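You operate a simulated robot arm through the tools that you are given. There is no shell and no other tool.

You are at the controls of a simulated robot arm. One attempt, no reset.

## Task
Paint the white patch on top of the clay stand umber.
Fine: two dabs from the tube of that name in saucer 59, brushed on with the blue brush; rinse it in the clear glass and put brush and tube back. Set down upright: what you pick out.
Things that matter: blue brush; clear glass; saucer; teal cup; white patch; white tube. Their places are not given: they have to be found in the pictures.

The check looks at the end state, three seconds after you hand in, the way a careful person would. Anything else that was tipped, shoved, dropped, spilled or broken makes it a failure.

## Robot
A 7-joint arm with a three-finger gripper, fixed in place. Base frame: the origin is at the foot of the arm, x ahead of it, y to its left, z up; the work surface is at about z = 0.743. Units: m, rad, N and s.
Its first joint turns from -2.897 to 2.897 rad. Payload 2.69 kg.
Tool frame: the origin (TCP) lies between the finger pads and is the grasp point; the fingertips stand 0.03 m ahead of it; z points along the fingers, y is the line along which they close. The gripper opens to 0.128 m. The gripper's body begins 0.117 m behind the TCP.
Orientation is that of the tool frame in the base frame, as a unit quaternion [x, y, z, w]. With the fingers straight down and closing along the base's y, the tool's x points along the base's -x, its y along +y and its z along -z.

## Interface
- The arm moves only by the tool jog_arm. Its argument "increments" is a list of rows, each a list of 7 numbers: the shift along the base's x, y, z in m, then the turn, a rotation vector about the base's x, y, z in rad, then the closure, from 0 (fully open) to 1 (shut). In form: [[tx, ty, tz, ax, ay, az, jaw], ...]. A call has 1 to 20 rows; each row is the pose to reach, as a shift and turn from the pose commanded when the call began. Each row takes 0.2 s and may step no farther than 0.05 m and 0.15 rad from the row before; otherwise, or with a gripper value out of range, the whole call is refused. A pose out of reach is approached as far as the arm can. The call stops where the force on the tool passes 40 N (or 10 N more than at its start, if that is more) or the arm is blocked; 0.2 s more then pass. The fingers move at their own pace and stop on an object; they squeeze with about 41 N. The grip force told is the motor's: it shows also when the fingers shut on nothing. Time passes only in rows, and 0.2 s behind the last, so rows that repeat a pose let the fingers close. It gives the time, the measured TCP pose, the force on the tool (base axes), the opening and the grip force at its end, in the units of the frame above (readings bear some noise), with the torque about the TCP (base axes, N m) and any sound that the robot's microphone picked up.
- Cameras (640 x 400 px; columns grow to the right, rows downward): "scene" is fixed at [0.2217, -0.4978, 1.3791]; the picture's right is [0.92, -0.39, 0.00], its down [-0.10, -0.23, -0.97] and it looks along [0.37, 0.89, -0.25] (base axes); focal length 326 px, centre (320, 200). "wrist" rides on the gripper at [0.058, 0.054, -0.131] in the tool frame; the picture's right is [-0.68, 0.74, 0.00], its down [-0.62, -0.56, -0.55] and it looks along [-0.40, -0.37, 0.84] (tool axes); focal length 234 px, centre (320, 200).
- grab_frame(camera): a new picture of that camera. The clock stands still meanwhile.
- move_column(by): slides the trunk up (or, below 0, down) by that many m; the arm rides with it, the base frame stays. It gives what a move gives, with no picture.
- locate(camera, pixels): for up to 12 pixels [column, row] of the newest picture of that camera ("zoom" is the newest enlarged one), the place [x, y, z] in the base frame of the surface seen there, good to about 0.002 m. The clock stands still meanwhile.
- inspect(camera, box): a new picture of the part [left, top, right, bottom] of that camera's present view, enlarged. The clock stands still meanwhile.
- sign_off(): hands the job in; it is judged then, once.

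Open the gripper and draw the arm clear of the work before you hand the job in, unless the task says otherwise.

The tools are called after "Call:" as name(argument=value, ...) on one line, values as JSON. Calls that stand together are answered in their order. jog_arm: Moves the arm, as the interface text tells. Its arguments: {"type":"object","properties":{"increments":{"type":"array"}},"required":["increments"]} The other tools are called the same way: move_column (by) slides the trunk up or down; grab_frame (camera) takes a picture; locate (camera, pixels) gives the place of the surface under pixels of a picture; inspect (camera, box) takes an enlarged picture of a part of a camera's view; sign_off () hands the job in.

At the start:

```text
clock: 0.0
eef_pos: [0.3949, 0.6869, 1.3218]
orientation: [0.0, 1.0, 0.0, 0.0]
force: [0.6, -0.2, 0.2]
ft_torque: [0.0, -0.01, 0.03]
gripper_width: 0.1279
grasp_force: 0.0
trunk travel left (down, up): [-0.15, 0.2]
```

scene: 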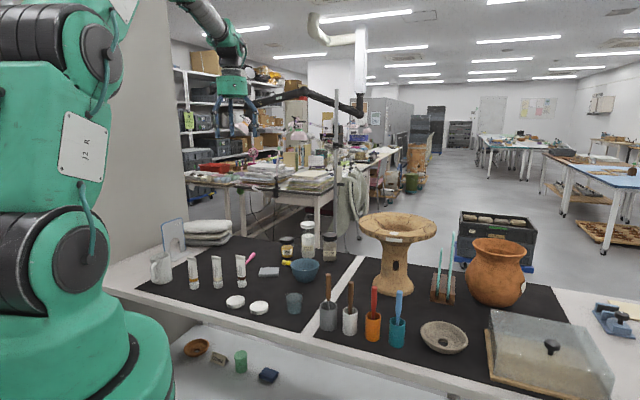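
wrist: 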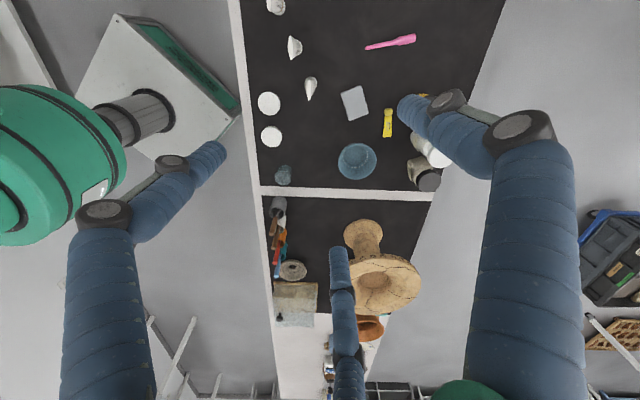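

The scene picture shows tubes around (193-240, 270), white saucers at (235,301) and (259,307), cups with brushes around (327-397, 320), and the clay stand at (397,240). I enlarge several parts to read the labels.

Call:
inspect(camera="scene", box=[140, 230, 300, 330])

Call:
inspect(camera="scene", box=[280, 260, 440, 360])

Call:
inspect(camera="scene", box=[340, 200, 480, 288])

Call:
inspect(camera="wrist", box=[240, 0, 400, 100])

```text
4.00 times, centred on (220, 280) of scene
```

zoom: 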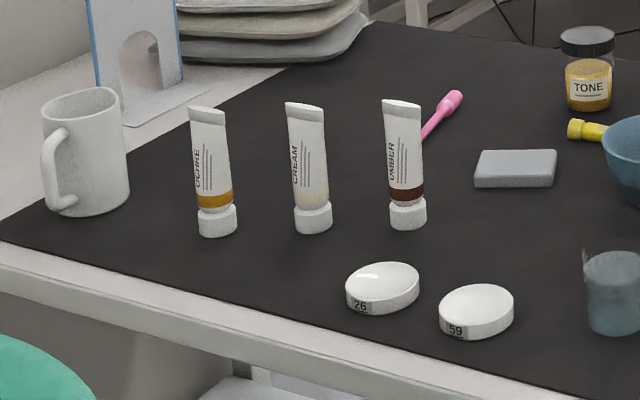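

```text
4.00 times, centred on (360, 310) of scene
```

zoom: 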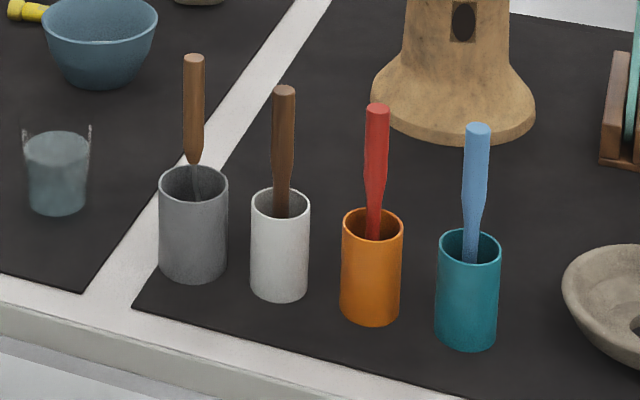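

```text
4.55 times, centred on (410, 244) of scene
```

zoom: 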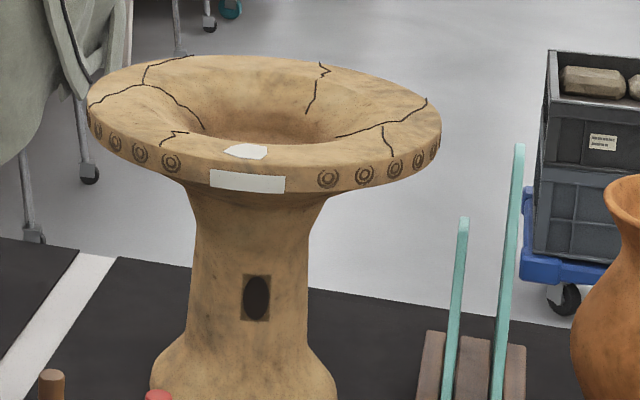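

```text
4.00 times, centred on (320, 50) of wrist
```

zoom: 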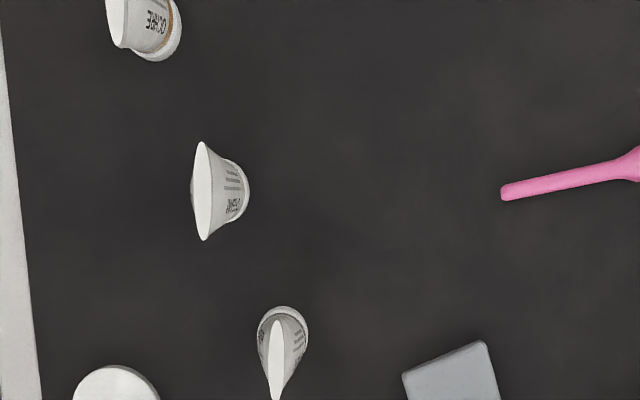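

Umber is the rightmost tube (about (242,272)), and saucer 59 is at (259,307). I take higher zooms of each for details.

Call:
inspect(camera="scene", box=[216, 250, 280, 290])

Call:
inspect(camera="scene", box=[220, 285, 284, 325])

Call:
inspect(camera="scene", box=[270, 280, 334, 320])

Call:
inspect(camera="scene", box=[362, 215, 426, 255])

Call:
inspect(camera="scene", box=[365, 285, 445, 335])

Call:
inspect(camera="wrist", box=[240, 180, 440, 305])

Call:
inspect(camera="wrist", box=[240, 80, 340, 142])

```text
10.00 times, centred on (248, 270) of scene
```

zoom: 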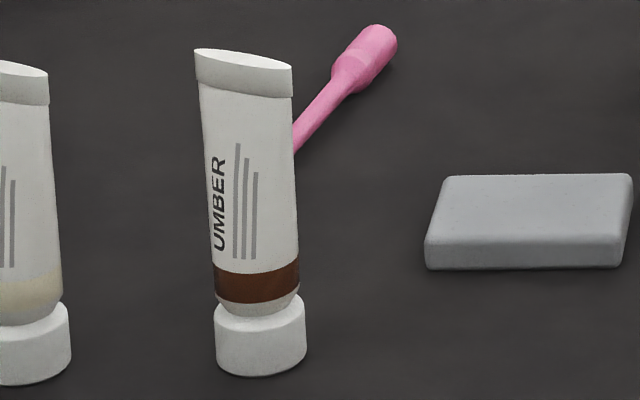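

```text
10.00 times, centred on (252, 305) of scene
```

zoom: 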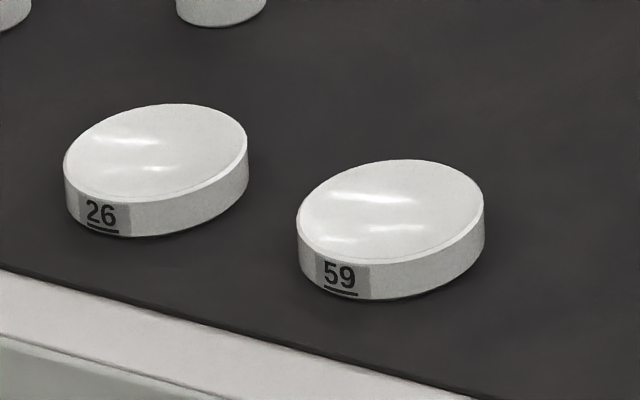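

```text
10.00 times, centred on (302, 300) of scene
```

zoom: 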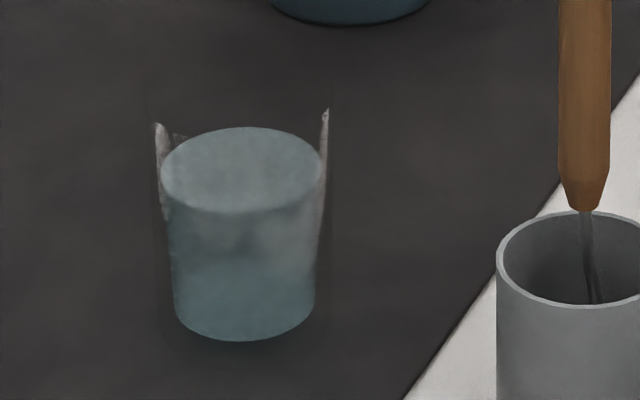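

```text
10.00 times, centred on (394, 235) of scene
```

zoom: 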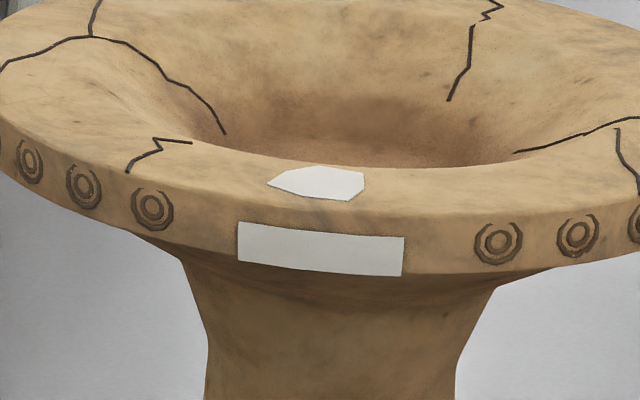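

```text
8.00 times, centred on (405, 310) of scene
```

zoom: 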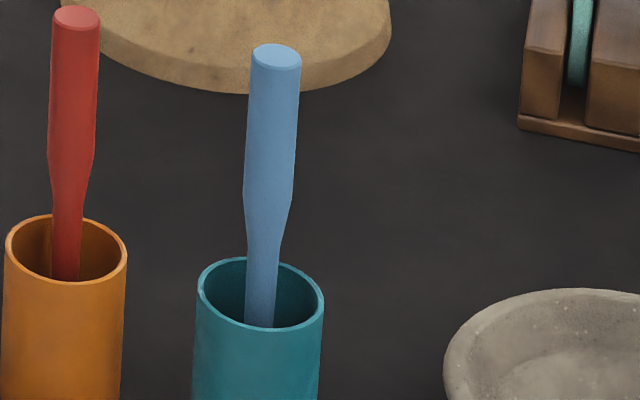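

```text
3.20 times, centred on (340, 242) of wrist
```

zoom: 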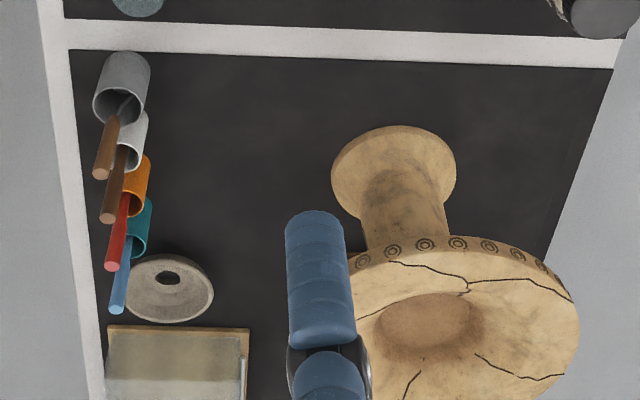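

```text
6.40 times, centred on (290, 111) of wrist
```

zoom: 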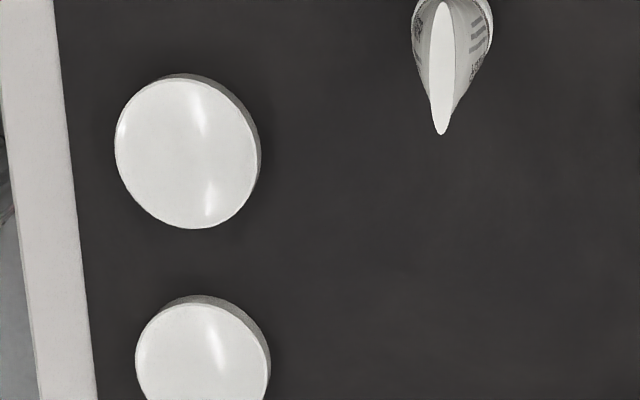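

I locate key points in the scene picture: the tube, saucer, glass, teal cup, brush, patch and others.

Call:
grab_frame(camera="scene")

Call:
locate(camera="scene", pixels=[[240, 258], [242, 266], [242, 285], [259, 306], [259, 312], [290, 296], [399, 292], [397, 300], [396, 310], [395, 333], [394, 233], [394, 240]])

Call:
inspect(camera="scene", box=[365, 285, 429, 325])

Call:
locate(camera="zoom", pixels=[[345, 65], [310, 75], [370, 80], [340, 150], [310, 200], [365, 200], [340, 320], [340, 390], [250, 370], [330, 330], [395, 390], [320, 410]])

```text
taken
```

scene: 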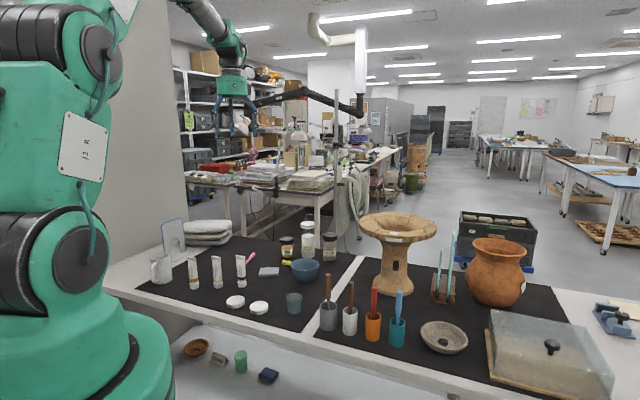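

```text
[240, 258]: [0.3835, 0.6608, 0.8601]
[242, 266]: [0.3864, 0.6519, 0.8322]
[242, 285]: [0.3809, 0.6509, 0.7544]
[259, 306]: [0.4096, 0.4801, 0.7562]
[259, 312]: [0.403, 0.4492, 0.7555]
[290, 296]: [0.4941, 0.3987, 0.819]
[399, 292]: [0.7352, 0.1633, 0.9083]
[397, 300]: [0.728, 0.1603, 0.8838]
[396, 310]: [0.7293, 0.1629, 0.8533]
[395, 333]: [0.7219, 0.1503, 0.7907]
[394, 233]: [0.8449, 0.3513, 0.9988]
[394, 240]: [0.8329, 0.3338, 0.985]
```

```text
10.00 times, centred on (397, 305) of scene
```

zoom: 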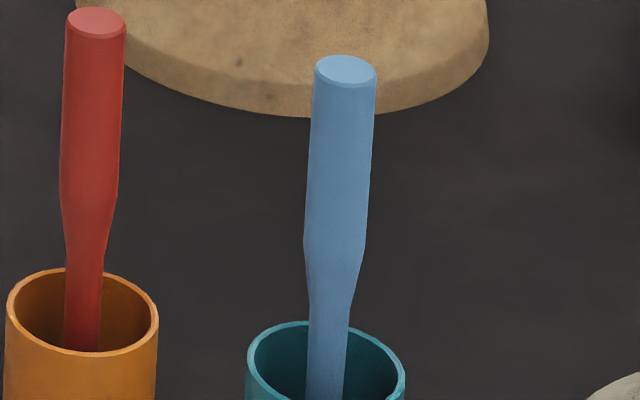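

```text
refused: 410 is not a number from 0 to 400
```

The brush top is around [0.735, 0.163, 0.908]. I locate more points along its handle and the teal cup rim in the zoom.

Call:
locate(camera="zoom", pixels=[[345, 65], [320, 90], [370, 90], [340, 150], [310, 200], [362, 200], [335, 250], [330, 330], [328, 385], [249, 370], [402, 375], [300, 324]])

Call:
inspect(camera="scene", box=[365, 312, 429, 352])

Call:
locate(camera="zoom", pixels=[[325, 60], [249, 100], [402, 105], [300, 53], [360, 70], [320, 150], [320, 250], [320, 330], [320, 360], [240, 300], [395, 320], [280, 350]])

Call:
inspect(camera="scene", box=[362, 215, 426, 255])

Call:
locate(camera="zoom", pixels=[[316, 183], [270, 184], [310, 168], [362, 174], [362, 186], [350, 199], [285, 192], [316, 212], [320, 240], [320, 265], [200, 160], [450, 180]])

Call:
inspect(camera="scene", box=[216, 250, 280, 290])

Call:
locate(camera="zoom", pixels=[[200, 53], [245, 62], [290, 72], [205, 75], [285, 90], [212, 150], [290, 160], [250, 180], [258, 290], [258, 320], [258, 340], [258, 370]])

Call:
inspect(camera="scene", box=[220, 285, 284, 325])

Call:
locate(camera="zoom", pixels=[[390, 210], [410, 162], [370, 258], [300, 230], [482, 190], [330, 235], [450, 190], [375, 295], [340, 275], [160, 150], [80, 350], [500, 300]])

Call:
inspect(camera="scene", box=[270, 280, 334, 320])

Call:
locate(camera="zoom", pixels=[[240, 170], [240, 135], [240, 205], [165, 170], [318, 165], [158, 130], [326, 115], [240, 300], [240, 335], [178, 310], [310, 310], [240, 370]])

```text
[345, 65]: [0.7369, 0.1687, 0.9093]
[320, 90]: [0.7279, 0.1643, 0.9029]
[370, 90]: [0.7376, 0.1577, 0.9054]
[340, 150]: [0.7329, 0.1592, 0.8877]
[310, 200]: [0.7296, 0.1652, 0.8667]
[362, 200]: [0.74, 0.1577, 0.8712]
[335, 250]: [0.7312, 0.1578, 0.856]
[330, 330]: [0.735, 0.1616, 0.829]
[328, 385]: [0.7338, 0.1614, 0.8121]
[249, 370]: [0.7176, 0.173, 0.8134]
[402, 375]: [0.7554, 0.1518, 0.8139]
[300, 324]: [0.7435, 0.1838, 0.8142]
```

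```text
10.00 times, centred on (397, 332) of scene
```

zoom: 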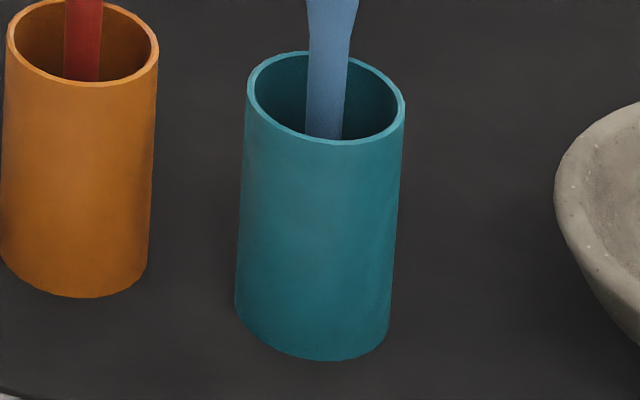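

```text
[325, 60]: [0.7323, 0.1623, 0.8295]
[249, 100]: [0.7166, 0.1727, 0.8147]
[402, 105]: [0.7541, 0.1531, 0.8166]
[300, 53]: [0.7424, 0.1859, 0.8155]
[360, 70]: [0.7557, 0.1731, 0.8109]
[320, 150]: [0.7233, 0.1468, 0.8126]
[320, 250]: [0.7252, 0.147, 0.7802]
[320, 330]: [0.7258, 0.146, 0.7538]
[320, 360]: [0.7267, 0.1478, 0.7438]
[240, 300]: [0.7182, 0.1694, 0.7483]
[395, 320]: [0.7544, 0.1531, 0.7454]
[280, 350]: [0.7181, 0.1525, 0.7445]
```

```text
10.00 times, centred on (394, 235) of scene
```

zoom: 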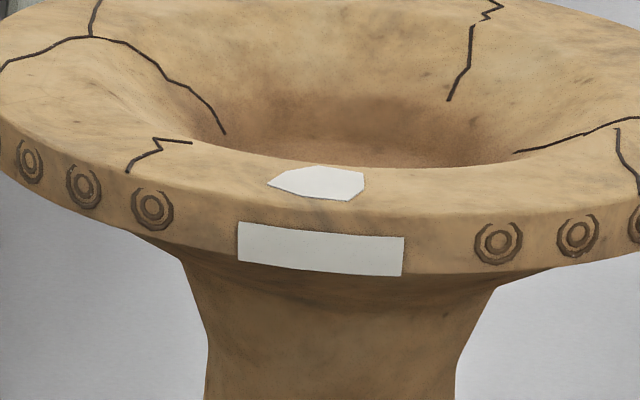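

```text
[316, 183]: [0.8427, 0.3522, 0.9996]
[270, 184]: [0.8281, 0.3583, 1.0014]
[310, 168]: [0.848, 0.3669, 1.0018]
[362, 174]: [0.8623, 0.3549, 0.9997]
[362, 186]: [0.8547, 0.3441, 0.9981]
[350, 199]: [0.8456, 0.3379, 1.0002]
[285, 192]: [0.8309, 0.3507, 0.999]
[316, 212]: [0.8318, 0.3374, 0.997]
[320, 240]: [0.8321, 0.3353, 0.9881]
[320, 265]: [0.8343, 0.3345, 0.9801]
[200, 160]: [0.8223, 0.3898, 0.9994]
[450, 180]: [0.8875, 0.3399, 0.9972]
```

```text
10.00 times, centred on (248, 270) of scene
```

zoom: 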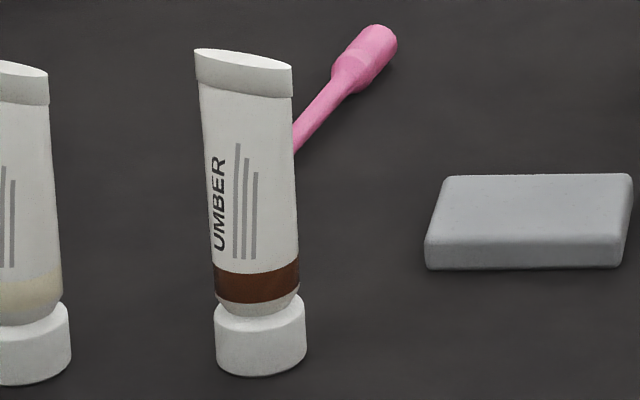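

```text
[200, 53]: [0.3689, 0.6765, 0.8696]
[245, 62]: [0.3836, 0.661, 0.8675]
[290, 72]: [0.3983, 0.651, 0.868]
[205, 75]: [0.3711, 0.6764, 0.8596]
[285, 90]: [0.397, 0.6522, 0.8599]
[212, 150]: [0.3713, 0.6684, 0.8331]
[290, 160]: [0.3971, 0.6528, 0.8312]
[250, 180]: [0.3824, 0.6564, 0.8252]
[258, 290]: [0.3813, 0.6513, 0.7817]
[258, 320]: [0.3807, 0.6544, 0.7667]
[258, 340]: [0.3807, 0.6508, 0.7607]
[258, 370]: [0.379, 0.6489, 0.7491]
```

```text
10.00 times, centred on (252, 305) of scene
```

zoom: 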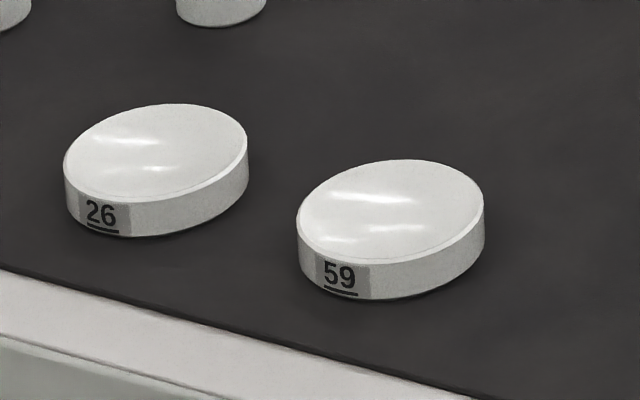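

```text
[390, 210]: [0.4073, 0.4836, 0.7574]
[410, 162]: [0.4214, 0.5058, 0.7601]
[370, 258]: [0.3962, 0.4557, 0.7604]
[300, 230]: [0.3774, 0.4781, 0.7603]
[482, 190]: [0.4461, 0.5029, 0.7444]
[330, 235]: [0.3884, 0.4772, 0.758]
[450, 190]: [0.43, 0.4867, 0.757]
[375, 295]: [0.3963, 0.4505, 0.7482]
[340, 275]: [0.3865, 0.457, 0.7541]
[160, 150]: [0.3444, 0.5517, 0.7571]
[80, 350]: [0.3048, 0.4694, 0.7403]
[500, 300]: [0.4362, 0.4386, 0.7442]
```

```text
10.00 times, centred on (302, 300) of scene
```

zoom: 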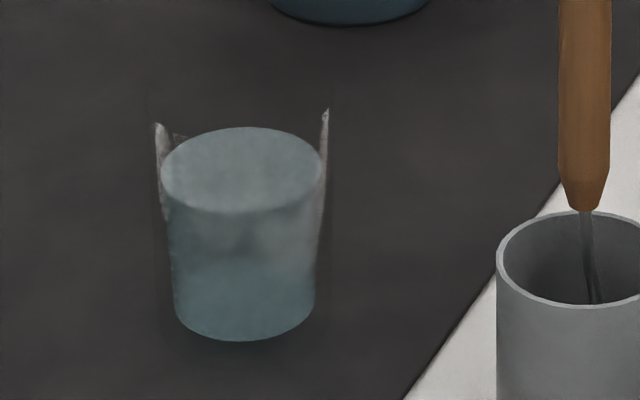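

```text
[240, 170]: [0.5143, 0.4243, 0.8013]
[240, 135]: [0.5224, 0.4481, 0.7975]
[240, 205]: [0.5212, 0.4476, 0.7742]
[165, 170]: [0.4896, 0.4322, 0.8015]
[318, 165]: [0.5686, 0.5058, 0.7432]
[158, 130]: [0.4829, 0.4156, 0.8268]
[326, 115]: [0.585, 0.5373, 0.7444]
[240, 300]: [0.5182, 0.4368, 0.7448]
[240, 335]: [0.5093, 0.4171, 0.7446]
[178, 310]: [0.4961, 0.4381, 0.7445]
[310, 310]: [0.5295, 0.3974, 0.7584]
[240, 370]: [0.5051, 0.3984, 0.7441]
```

The umber tube stands at about [0.383, 0.663], top z 0.870, and its crimp runs along about (0.76, -0.65). I move above it, turning by -0.71 about z, with the jaws partly closed.

Call:
jog_arm(increments=[[-0.002, -0.005, -0.045, 0, 0, -0.14, 0.4], [-0.004, -0.01, -0.09, 0, 0, -0.28, 0.4], [-0.006, -0.015, -0.135, 0, 0, -0.42, 0.4], [-0.008, -0.02, -0.18, 0, 0, -0.56, 0.4], [-0.011, -0.024, -0.22, 0, 0, -0.7, 0.4], [-0.011, -0.024, -0.25, 0, 0, -0.713, 0.4], [-0.011, -0.024, -0.25, 0, 0, -0.713, 0.4]])

Call:
grab_frame(camera="wrist")

Call:
grab_frame(camera="scene")

```text
clock: 1.6
eef_pos: [0.3828, 0.6632, 1.0715]
orientation: [0.349, 0.937, -0.001, 0.001]
force: [0.2, 0.1, -0.2]
ft_torque: [0.0, 0.0, 0.0]
gripper_width: 0.0768
grasp_force: 0.1
trunk travel left (down, up): [-0.15, 0.2]
```

```text
taken
```

wrist: 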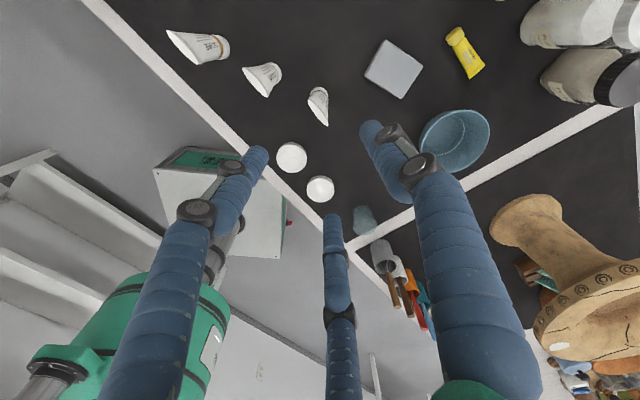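

```text
taken
```

scene: 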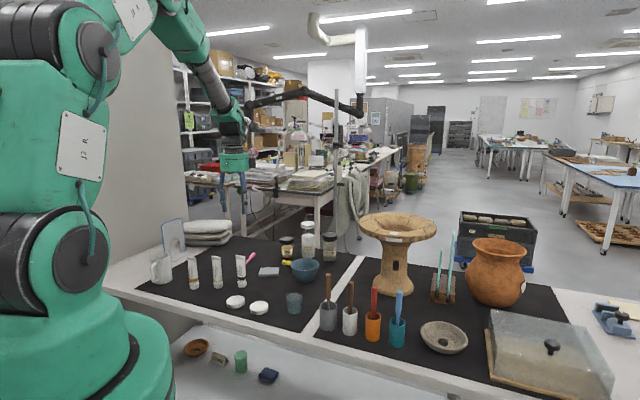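

The wrist picture shows the umber tube at (318,105), straight below the TCP, and a middle blue member at (335,300). I inspect the gripper and the tube more closely.

Call:
inspect(camera="wrist", box=[270, 60, 370, 122])

Call:
locate(camera="zoom", pixels=[[262, 200], [300, 190], [342, 215], [350, 300], [362, 398], [300, 260], [320, 300]])

Call:
inspect(camera="scene", box=[190, 120, 290, 220])

Call:
locate(camera="wrist", pixels=[[259, 152], [380, 128], [333, 222], [335, 270], [196, 210], [412, 165], [345, 390], [209, 47], [263, 79]])

```text
6.40 times, centred on (320, 91) of wrist
```

zoom: 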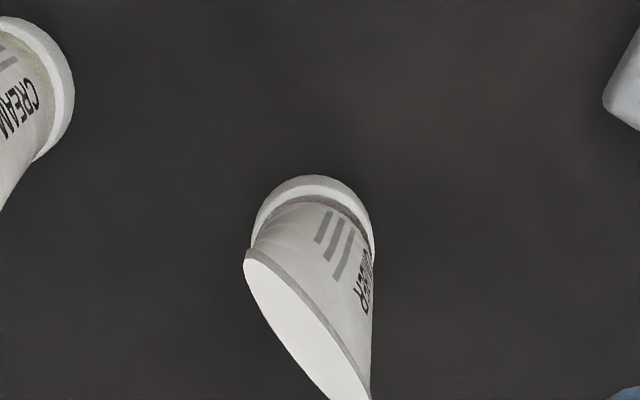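

```text
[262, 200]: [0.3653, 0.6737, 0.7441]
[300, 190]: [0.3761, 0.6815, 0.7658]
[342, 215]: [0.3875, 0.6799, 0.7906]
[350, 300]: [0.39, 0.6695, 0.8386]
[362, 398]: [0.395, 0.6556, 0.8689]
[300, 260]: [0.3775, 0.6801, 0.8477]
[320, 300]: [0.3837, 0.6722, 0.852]
```

```text
4.00 times, centred on (240, 170) of scene
```

zoom: 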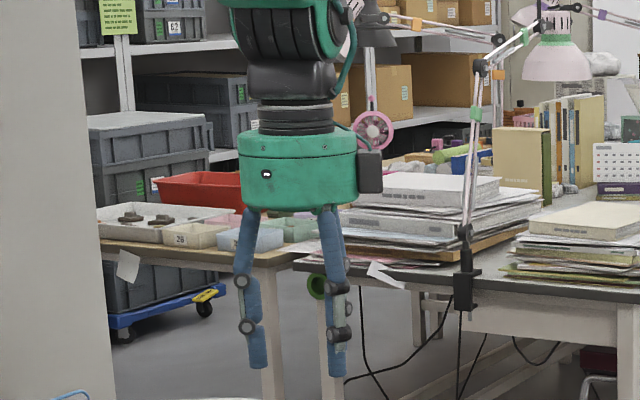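

```text
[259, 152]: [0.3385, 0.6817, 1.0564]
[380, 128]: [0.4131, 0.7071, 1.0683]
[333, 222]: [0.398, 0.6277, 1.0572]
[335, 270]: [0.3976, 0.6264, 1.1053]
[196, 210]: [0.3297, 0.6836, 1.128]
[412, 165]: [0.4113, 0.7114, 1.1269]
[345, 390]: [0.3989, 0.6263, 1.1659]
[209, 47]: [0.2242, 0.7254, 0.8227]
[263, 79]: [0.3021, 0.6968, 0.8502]
```

The gripper shows what look like three fingers at the tips (259,152), (375,128) and (333,222). I zoom on them to find their real positions before grasping.

Call:
inspect(camera="wrist", box=[220, 110, 440, 248])

Call:
locate(camera="wrist", pixels=[[250, 150], [265, 150], [255, 165], [362, 126], [375, 123], [380, 140], [365, 140], [326, 220], [340, 220], [333, 216], [327, 260], [346, 260]])

Call:
inspect(camera="scene", box=[205, 165, 269, 220])

Call:
locate(camera="scene", pixels=[[253, 210], [252, 195], [254, 180], [273, 210], [273, 195], [273, 185], [277, 205], [276, 198]])

```text
2.90 times, centred on (330, 179) of wrist
```

zoom: 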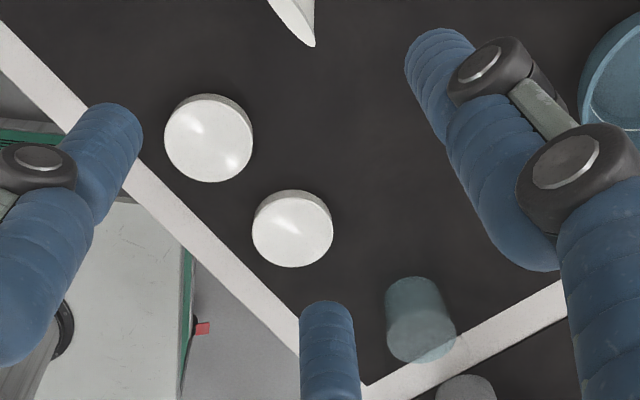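

```text
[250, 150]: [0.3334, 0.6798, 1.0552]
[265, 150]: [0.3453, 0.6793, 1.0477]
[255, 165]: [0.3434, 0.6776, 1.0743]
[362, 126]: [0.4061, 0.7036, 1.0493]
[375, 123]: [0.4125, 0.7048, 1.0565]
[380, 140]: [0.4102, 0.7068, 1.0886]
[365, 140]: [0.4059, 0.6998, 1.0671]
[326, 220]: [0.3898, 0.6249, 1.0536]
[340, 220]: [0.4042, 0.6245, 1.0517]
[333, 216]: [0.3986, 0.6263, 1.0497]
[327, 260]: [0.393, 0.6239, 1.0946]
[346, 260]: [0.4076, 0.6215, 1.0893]
```

```text
7.27 times, centred on (237, 192) of scene
```

zoom: 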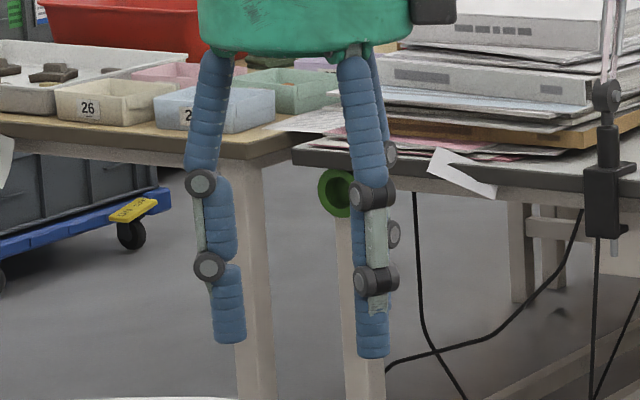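

```text
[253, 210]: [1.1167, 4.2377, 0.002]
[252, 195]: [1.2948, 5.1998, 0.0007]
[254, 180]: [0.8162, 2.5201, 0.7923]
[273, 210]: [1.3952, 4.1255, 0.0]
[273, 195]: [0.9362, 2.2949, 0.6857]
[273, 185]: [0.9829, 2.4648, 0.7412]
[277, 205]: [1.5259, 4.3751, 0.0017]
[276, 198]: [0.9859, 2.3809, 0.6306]
```

Three finger bodies sit around the TCP at a radius of about 0.045, clear of the cream tube at [0.302, 0.697]. I lower straight onto the umber tube, keeping the opening, to TCP z of about 0.828.

Call:
jog_arm(increments=[[0, 0.002, -0.05, 0, 0, 0, 0.4], [0, 0.002, -0.1, 0, 0, 0, 0.4], [0, 0.002, -0.15, 0, 0, 0, 0.4], [0, 0.002, -0.19, 0, 0, 0, 0.4], [0, 0.002, -0.22, 0, 0, 0, 0.4], [0, 0.002, -0.243, 0, 0, 0, 0.4], [0, 0.002, -0.243, 0, 0, 0, 0.4]])

Call:
grab_frame(camera="wrist")

Call:
inspect(camera="scene", box=[196, 225, 292, 285])

```text
clock: 3.2
eef_pos: [0.3843, 0.6655, 0.8277]
orientation: [0.349, 0.937, 0.0, 0.0]
force: [-1.0, -0.2, 0.2]
ft_torque: [0.0, 0.03, 0.0]
gripper_width: 0.0767
grasp_force: 0.0
trunk travel left (down, up): [-0.15, 0.2]
```

```text
taken
```

wrist: 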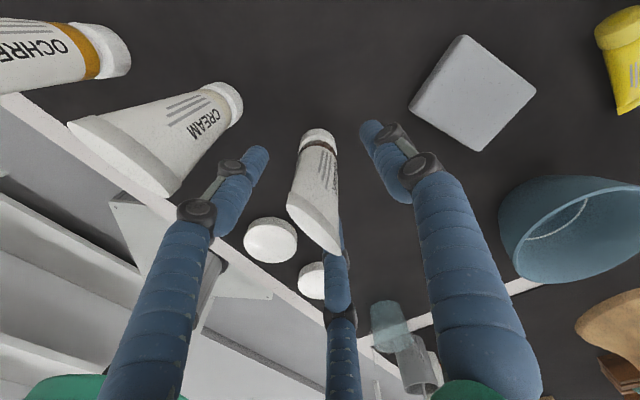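

```text
6.67 times, centred on (244, 255) of scene
```

zoom: 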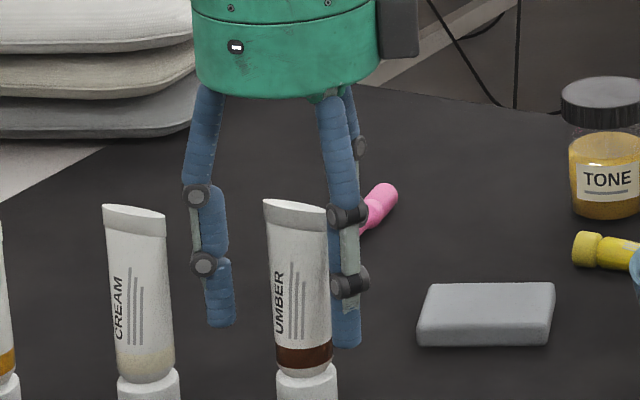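

The tube stands between the fingers in the wrist view at (318,190). I close in small steps to learn how the grip force relates to the closure.

Call:
jog_arm(increments=[[0, 0, 0, 0, 0, 0, 0.5], [0, 0, 0, 0, 0, 0, 0.6], [0, 0, 0, 0, 0, 0, 0.7], [0, 0, 0, 0, 0, 0, 0.7]])

Call:
grab_frame(camera="wrist")

```text
clock: 4.2
eef_pos: [0.3852, 0.6649, 0.8292]
orientation: [0.348, 0.937, -0.001, 0.0]
force: [0.6, -0.3, -0.3]
ft_torque: [0.01, 0.03, 0.01]
gripper_width: 0.0384
grasp_force: 0.2
trunk travel left (down, up): [-0.15, 0.2]
```

```text
taken
```

wrist: 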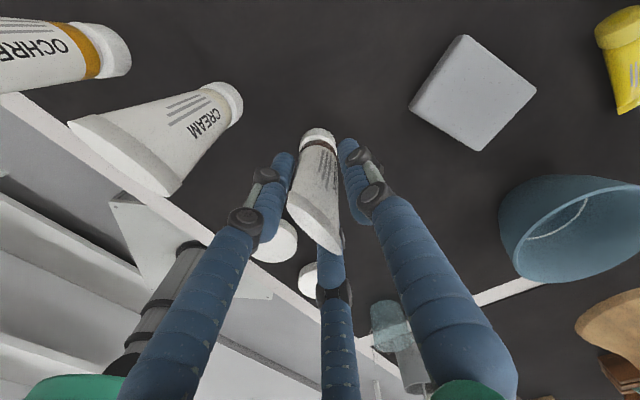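

No contact yet at opening 0.038. I close further in small steps.

Call:
jog_arm(increments=[[0, 0, 0, 0, 0, 0, 0.75], [0, 0, 0, 0, 0, 0, 0.75]])

Call:
jog_arm(increments=[[0, 0, 0, 0, 0, 0, 0.8], [0, 0, 0, 0, 0, 0, 0.8]])

```text
clock: 4.8
eef_pos: [0.3824, 0.6644, 0.8286]
orientation: [0.348, 0.937, 0.0, -0.001]
force: [-0.5, -0.3, 0.4]
ft_torque: [0.03, 0.03, -0.01]
gripper_width: 0.0324
grasp_force: 0.3
trunk travel left (down, up): [-0.15, 0.2]
```

```text
clock: 5.4
eef_pos: [0.3834, 0.6645, 0.828]
orientation: [0.348, 0.937, 0.0, 0.0]
force: [0.5, 0.4, 0.4]
ft_torque: [-0.02, -0.03, 0.04]
gripper_width: 0.0301
grasp_force: 41.2
trunk travel left (down, up): [-0.15, 0.2]
```

The fingers stopped at 0.0301 with 41 N. I look for any effect on the tube or the mat.

Call:
grab_frame(camera="wrist")

Call:
inspect(camera="wrist", box=[260, 100, 380, 175])

Call:
inspect(camera="scene", box=[196, 230, 292, 290])

```text
taken
```

wrist: 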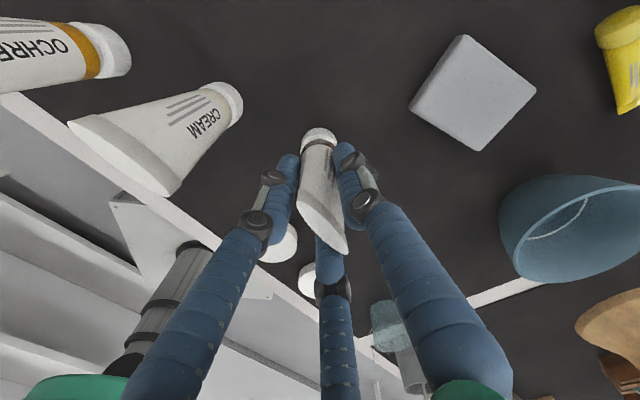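

```text
5.33 times, centred on (320, 138) of wrist
```

zoom: 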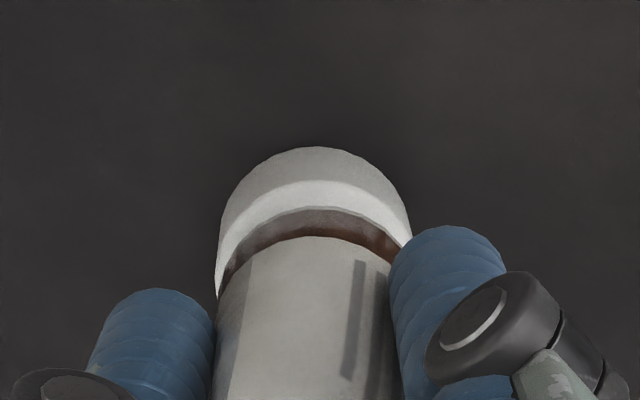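

```text
6.67 times, centred on (244, 260) of scene
```

zoom: 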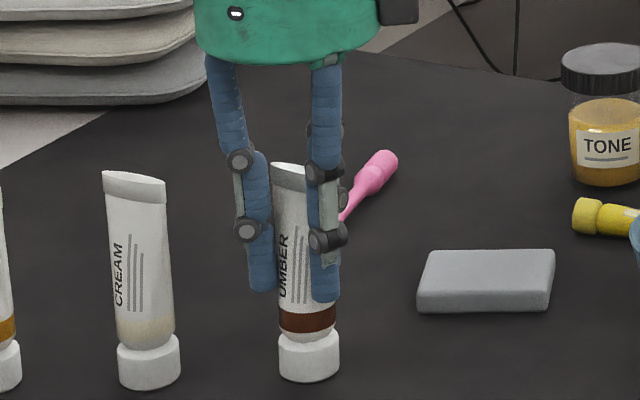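

No paint on the mat and the tube is held. I lift it 0.1 m with the grip kept, and check.

Call:
jog_arm(increments=[[0, 0, 0.02, 0, 0, 0, 0.8], [0, 0, 0.05, 0, 0, 0, 0.8], [0, 0, 0.08, 0, 0, 0, 0.8], [0, 0, 0.1, 0, 0, 0, 0.8]])

Call:
grab_frame(camera="wrist")

Call:
inspect(camera="scene", box=[196, 210, 292, 270])

```text
clock: 6.4
eef_pos: [0.3828, 0.6658, 0.9293]
orientation: [0.349, 0.937, -0.001, -0.001]
force: [-0.1, 0.7, -1.5]
ft_torque: [-0.05, 0.01, 0.0]
gripper_width: 0.03
grasp_force: 41.1
trunk travel left (down, up): [-0.15, 0.2]
```

```text
taken
```

wrist: 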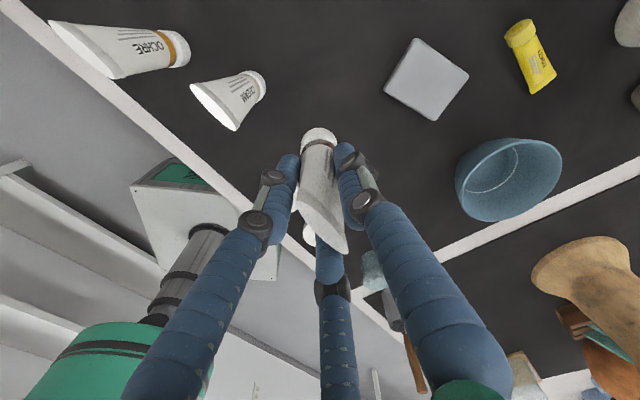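

```text
6.67 times, centred on (244, 240) of scene
```

zoom: 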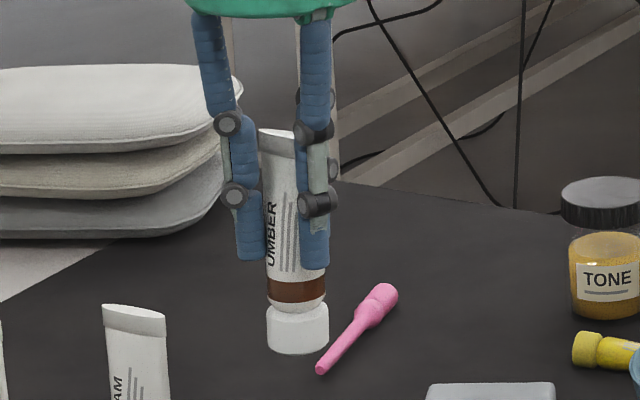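

The tube hangs upright in the grip. I carry it over saucer 59 at about [0.408, 0.481].

Call:
jog_arm(increments=[[0.005, -0.035, 0, 0, 0, 0, 0.8], [0.011, -0.075, 0, 0, 0, 0, 0.8], [0.016, -0.115, 0, 0, 0, 0, 0.8], [0.021, -0.155, 0, 0, 0, 0, 0.8], [0.025, -0.184, 0, 0, 0, 0, 0.8], [0.025, -0.184, 0, 0, 0, 0, 0.8]])

Call:
grab_frame(camera="wrist")

Call:
inspect(camera="scene", box=[204, 260, 300, 320])

```text
clock: 7.8
eef_pos: [0.4093, 0.4812, 0.9286]
orientation: [0.348, 0.937, 0.0, 0.001]
force: [0.2, -0.6, -0.4]
ft_torque: [0.05, -0.03, 0.03]
gripper_width: 0.0301
grasp_force: 41.9
trunk travel left (down, up): [-0.15, 0.2]
```

```text
taken
```

wrist: 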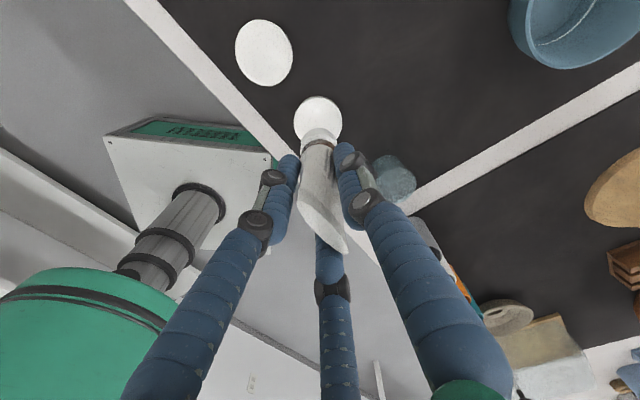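

```text
6.67 times, centred on (252, 290) of scene
```

zoom: 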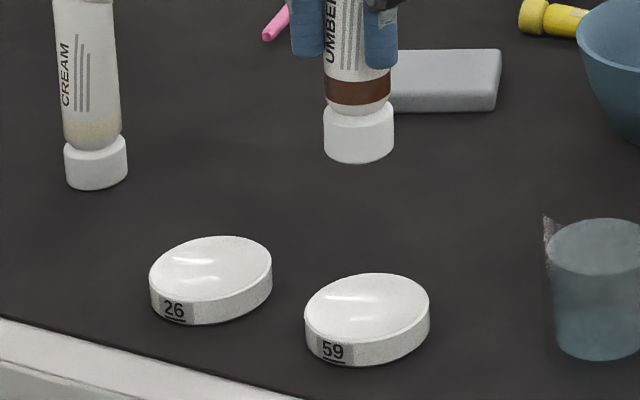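

The tube hangs above saucer 59 (wrist (318,118)). I locate the saucer's edge to refine its centre.

Call:
locate(camera="wrist", pixels=[[297, 118], [339, 118], [318, 99], [318, 112], [303, 104], [334, 104], [300, 135], [337, 135]])

Call:
inspect(camera="scene", box=[239, 290, 279, 320])

Call:
locate(camera="zoom", pixels=[[110, 215], [380, 165], [200, 255], [290, 115], [240, 180], [140, 250], [330, 130]])

```text
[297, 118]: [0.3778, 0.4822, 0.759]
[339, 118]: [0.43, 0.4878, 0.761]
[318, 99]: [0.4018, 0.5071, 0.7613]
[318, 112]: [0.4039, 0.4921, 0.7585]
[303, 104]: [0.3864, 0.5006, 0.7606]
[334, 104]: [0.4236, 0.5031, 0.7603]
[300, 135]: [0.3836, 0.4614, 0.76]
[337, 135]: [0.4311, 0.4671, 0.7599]
```

```text
13.33 times, centred on (259, 305) of scene
```

zoom: 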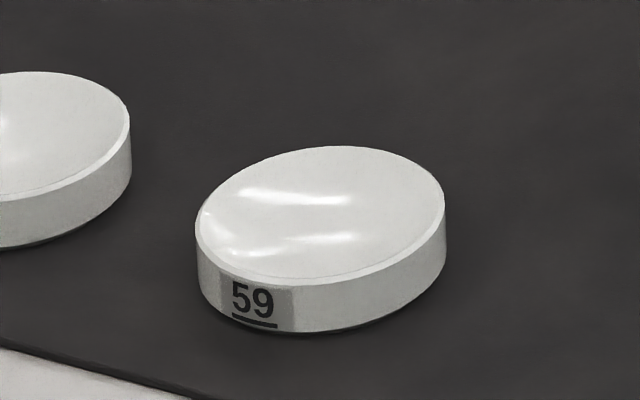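

```text
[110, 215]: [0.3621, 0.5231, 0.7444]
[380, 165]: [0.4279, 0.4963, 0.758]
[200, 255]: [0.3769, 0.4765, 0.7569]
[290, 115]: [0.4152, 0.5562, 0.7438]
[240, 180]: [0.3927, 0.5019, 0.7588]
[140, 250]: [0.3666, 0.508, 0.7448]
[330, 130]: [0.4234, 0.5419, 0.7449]
```

Saucer 59's centre is about [0.407, 0.481], rim z 0.760. I lower the tube until its cap is about 0.01 m above it and look.

Call:
jog_arm(increments=[[-0.001, 0, -0.03, 0, 0, 0, 0.8], [-0.001, 0, -0.06, 0, 0, 0, 0.8], [-0.001, 0, -0.074, 0, 0, 0, 0.8], [-0.001, 0, -0.074, 0, 0, 0, 0.8]])

Call:
inspect(camera="scene", box=[214, 275, 294, 325])

Call:
grab_frame(camera="wrist")

```text
clock: 8.8
eef_pos: [0.4076, 0.4815, 0.8537]
orientation: [0.348, 0.937, 0.0, 0.0]
force: [0.8, -0.5, -0.3]
ft_torque: [-0.02, 0.03, 0.01]
gripper_width: 0.03
grasp_force: 40.8
trunk travel left (down, up): [-0.15, 0.2]
```

```text
8.00 times, centred on (254, 300) of scene
```

zoom: 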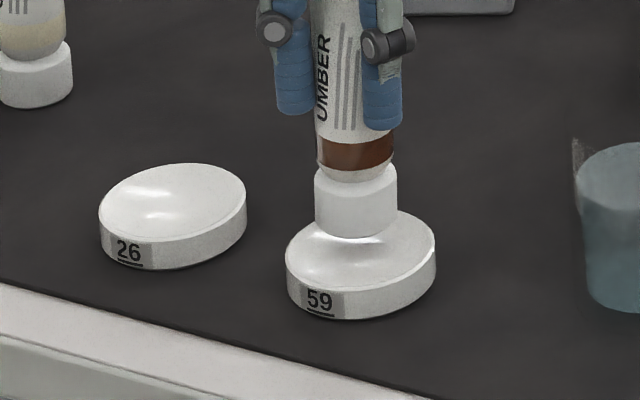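

```text
taken
```

wrist: 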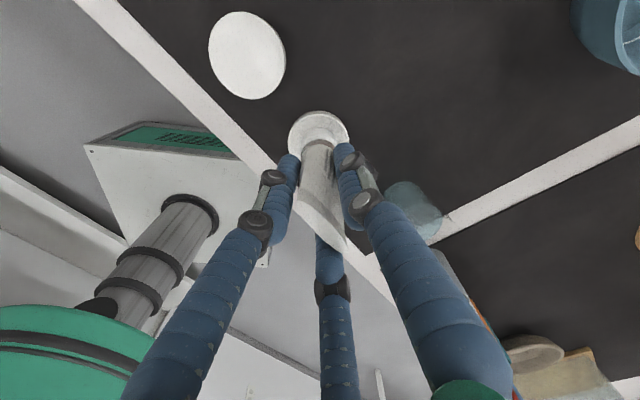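

No dab so far. I first try squeezing with full closure over the saucer and look whether paint comes out.

Call:
jog_arm(increments=[[0, 0, 0, 0, 0, 0, 1.0], [0, 0, 0, 0, 0, 0, 1.0], [0, 0, 0, 0, 0, 0, 1.0]])

Call:
inspect(camera="scene", box=[234, 285, 282, 315])

```text
clock: 9.6
eef_pos: [0.408, 0.4819, 0.8547]
orientation: [0.349, 0.937, 0.0, 0.0]
force: [-0.1, -0.3, -1.4]
ft_torque: [-0.02, 0.02, -0.01]
gripper_width: 0.03
grasp_force: 41.0
trunk travel left (down, up): [-0.15, 0.2]
```

```text
13.33 times, centred on (258, 300) of scene
```

zoom: 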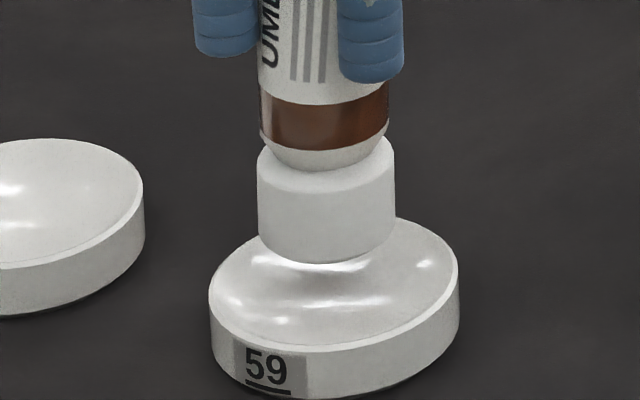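

No paint from the squeeze. I lower the cap gently until it touches the saucer, watching the force.

Call:
jog_arm(increments=[[0, 0, -0.004, 0, 0, 0, 0.8], [0, 0, -0.007, 0, 0, 0, 0.8], [0, 0, -0.007, 0, 0, 0, 0.8]])

Call:
jog_arm(increments=[[0, 0, -0.002, 0, 0, 0, 0.8], [0, 0, -0.002, 0, 0, 0, 0.8]])

Call:
inspect(camera="scene", box=[234, 285, 282, 315])

```text
clock: 10.4
eef_pos: [0.4082, 0.4802, 0.8477]
orientation: [0.348, 0.937, 0.0, 0.0]
force: [0.0, -0.1, -1.7]
ft_torque: [-0.01, -0.01, 0.03]
gripper_width: 0.0301
grasp_force: 41.1
trunk travel left (down, up): [-0.15, 0.2]
```

```text
clock: 11.0
eef_pos: [0.4071, 0.4807, 0.8464]
orientation: [0.349, 0.937, 0.0, 0.0]
force: [0.1, 0.0, -1.3]
ft_torque: [-0.01, -0.03, 0.01]
gripper_width: 0.03
grasp_force: 41.9
trunk travel left (down, up): [-0.15, 0.2]
```

```text
13.33 times, centred on (258, 300) of scene
```

zoom: 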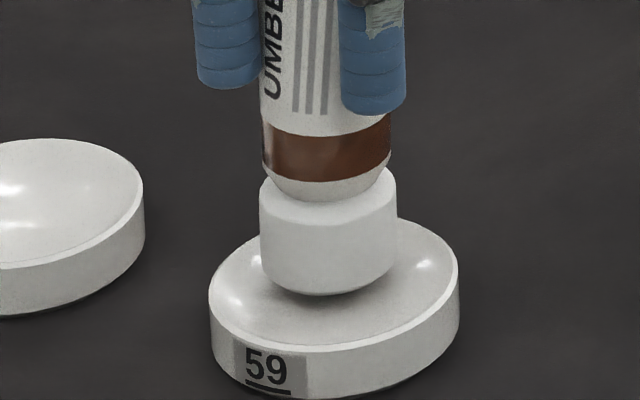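

Only a slight force change so far; I continue down in 2 mm steps.

Call:
jog_arm(increments=[[0, 0, -0.002, 0, 0, 0, 0.8], [0, 0, -0.002, 0, 0, 0, 0.8]])

Call:
jog_arm(increments=[[0, 0, -0.002, 0, 0, 0, 0.8], [0, 0, -0.002, 0, 0, 0, 0.8]])

Call:
inspect(camera="scene", box=[234, 285, 282, 315])

```text
clock: 11.6
eef_pos: [0.4068, 0.4807, 0.8433]
orientation: [0.349, 0.937, 0.0, 0.0]
force: [-0.1, 0.6, -0.6]
ft_torque: [0.0, 0.01, -0.01]
gripper_width: 0.0298
grasp_force: 40.9
trunk travel left (down, up): [-0.15, 0.2]
```

```text
clock: 12.2
eef_pos: [0.4075, 0.4812, 0.8432]
orientation: [0.349, 0.937, 0.001, 0.0]
force: [-2.7, -2.3, 13.4]
ft_torque: [-0.06, 0.02, 0.0]
gripper_width: 0.0297
grasp_force: 41.0
trunk travel left (down, up): [-0.15, 0.2]
```

```text
13.33 times, centred on (258, 300) of scene
```

zoom: 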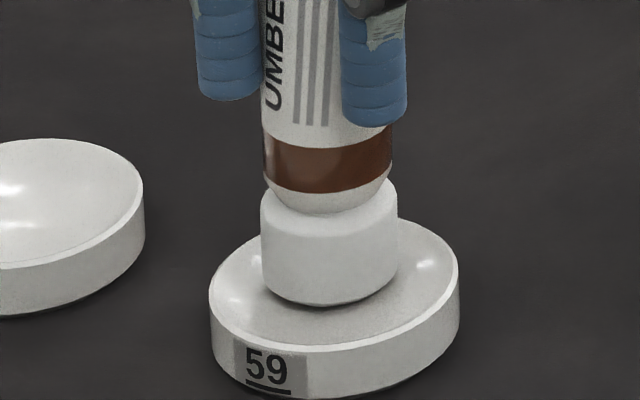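

The cap touched the saucer with 13 N. I raise it straight up 0.06 m and look for a dab.

Call:
jog_arm(increments=[[0, 0, 0.02, 0, 0, 0, 0.8], [0, 0, 0.06, 0, 0, 0, 0.8], [0, 0, 0.06, 0, 0, 0, 0.8]])

Call:
inspect(camera="scene", box=[234, 285, 282, 315])

```text
clock: 13.0
eef_pos: [0.4073, 0.4813, 0.9018]
orientation: [0.349, 0.937, 0.0, 0.0]
force: [-0.5, -0.6, -0.8]
ft_torque: [0.07, -0.05, 0.01]
gripper_width: 0.0297
grasp_force: 41.4
trunk travel left (down, up): [-0.15, 0.2]
```

```text
13.33 times, centred on (258, 300) of scene
```

zoom: 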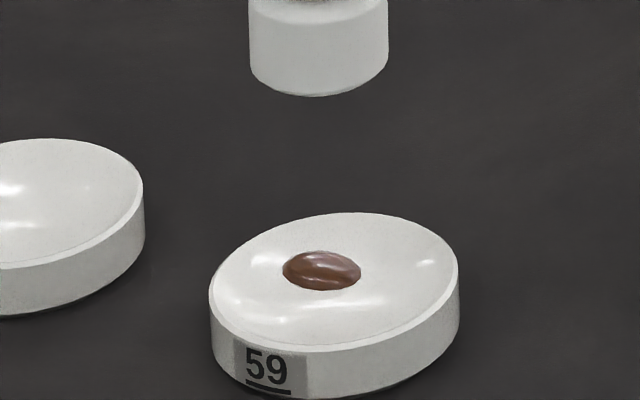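

A brown dab is now in the saucer at zoom (322,270), so touching gives a dab. I repeat the touch once for the second dab, offset by 4 mm so that I can tell it apart.

Call:
jog_arm(increments=[[-0.004, 0, -0.03, 0, 0, 0, 0.8], [-0.004, 0, -0.05, 0, 0, 0, 0.8], [-0.004, 0, -0.056, 0, 0, 0, 0.8], [-0.004, 0, -0.058, 0, 0, 0, 0.8], [-0.004, 0, -0.06, 0, 0, 0, 0.8], [-0.004, 0, -0.06, 0, 0, 0, 0.8]])

```text
clock: 14.4
eef_pos: [0.404, 0.4813, 0.8422]
orientation: [0.348, 0.937, 0.002, 0.001]
force: [-2.1, -3.1, 18.3]
ft_torque: [-0.17, -0.09, -0.03]
gripper_width: 0.0301
grasp_force: 41.2
trunk travel left (down, up): [-0.15, 0.2]
```

Contact was made with 18 N. I raise it and check the saucer.

Call:
jog_arm(increments=[[0, 0, 0.02, 0, 0, 0, 0.8], [0, 0, 0.06, 0, 0, 0, 0.8], [0, 0, 0.09, 0, 0, 0, 0.8], [0, 0, 0.09, 0, 0, 0, 0.8]])

Call:
inspect(camera="scene", box=[234, 285, 282, 315])

Call:
inspect(camera="scene", box=[204, 255, 300, 315])

Call:
grab_frame(camera="wrist")

```text
clock: 15.4
eef_pos: [0.404, 0.4809, 0.931]
orientation: [0.349, 0.937, -0.001, 0.001]
force: [-0.2, 0.9, -1.3]
ft_torque: [-0.01, -0.05, -0.01]
gripper_width: 0.0299
grasp_force: 41.1
trunk travel left (down, up): [-0.15, 0.2]
```

```text
13.33 times, centred on (258, 300) of scene
```

zoom: 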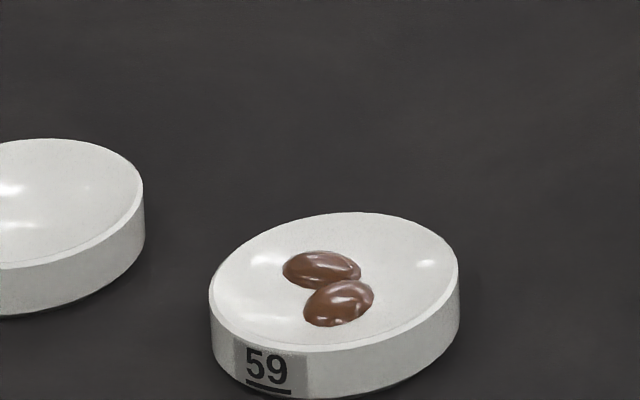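

```text
6.67 times, centred on (252, 285) of scene
```

zoom: 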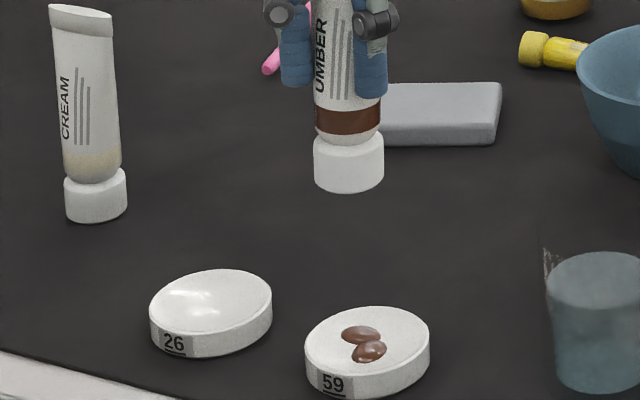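

```text
taken
```

wrist: 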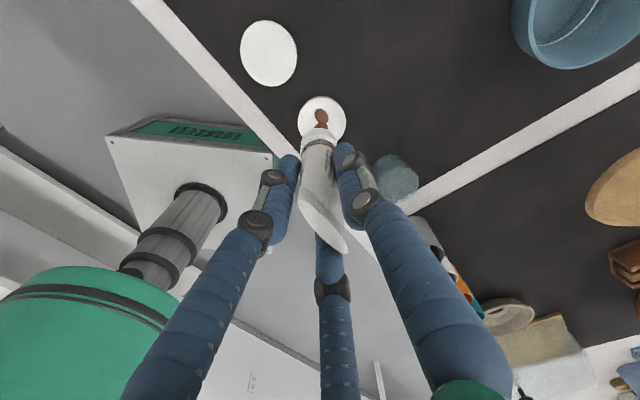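

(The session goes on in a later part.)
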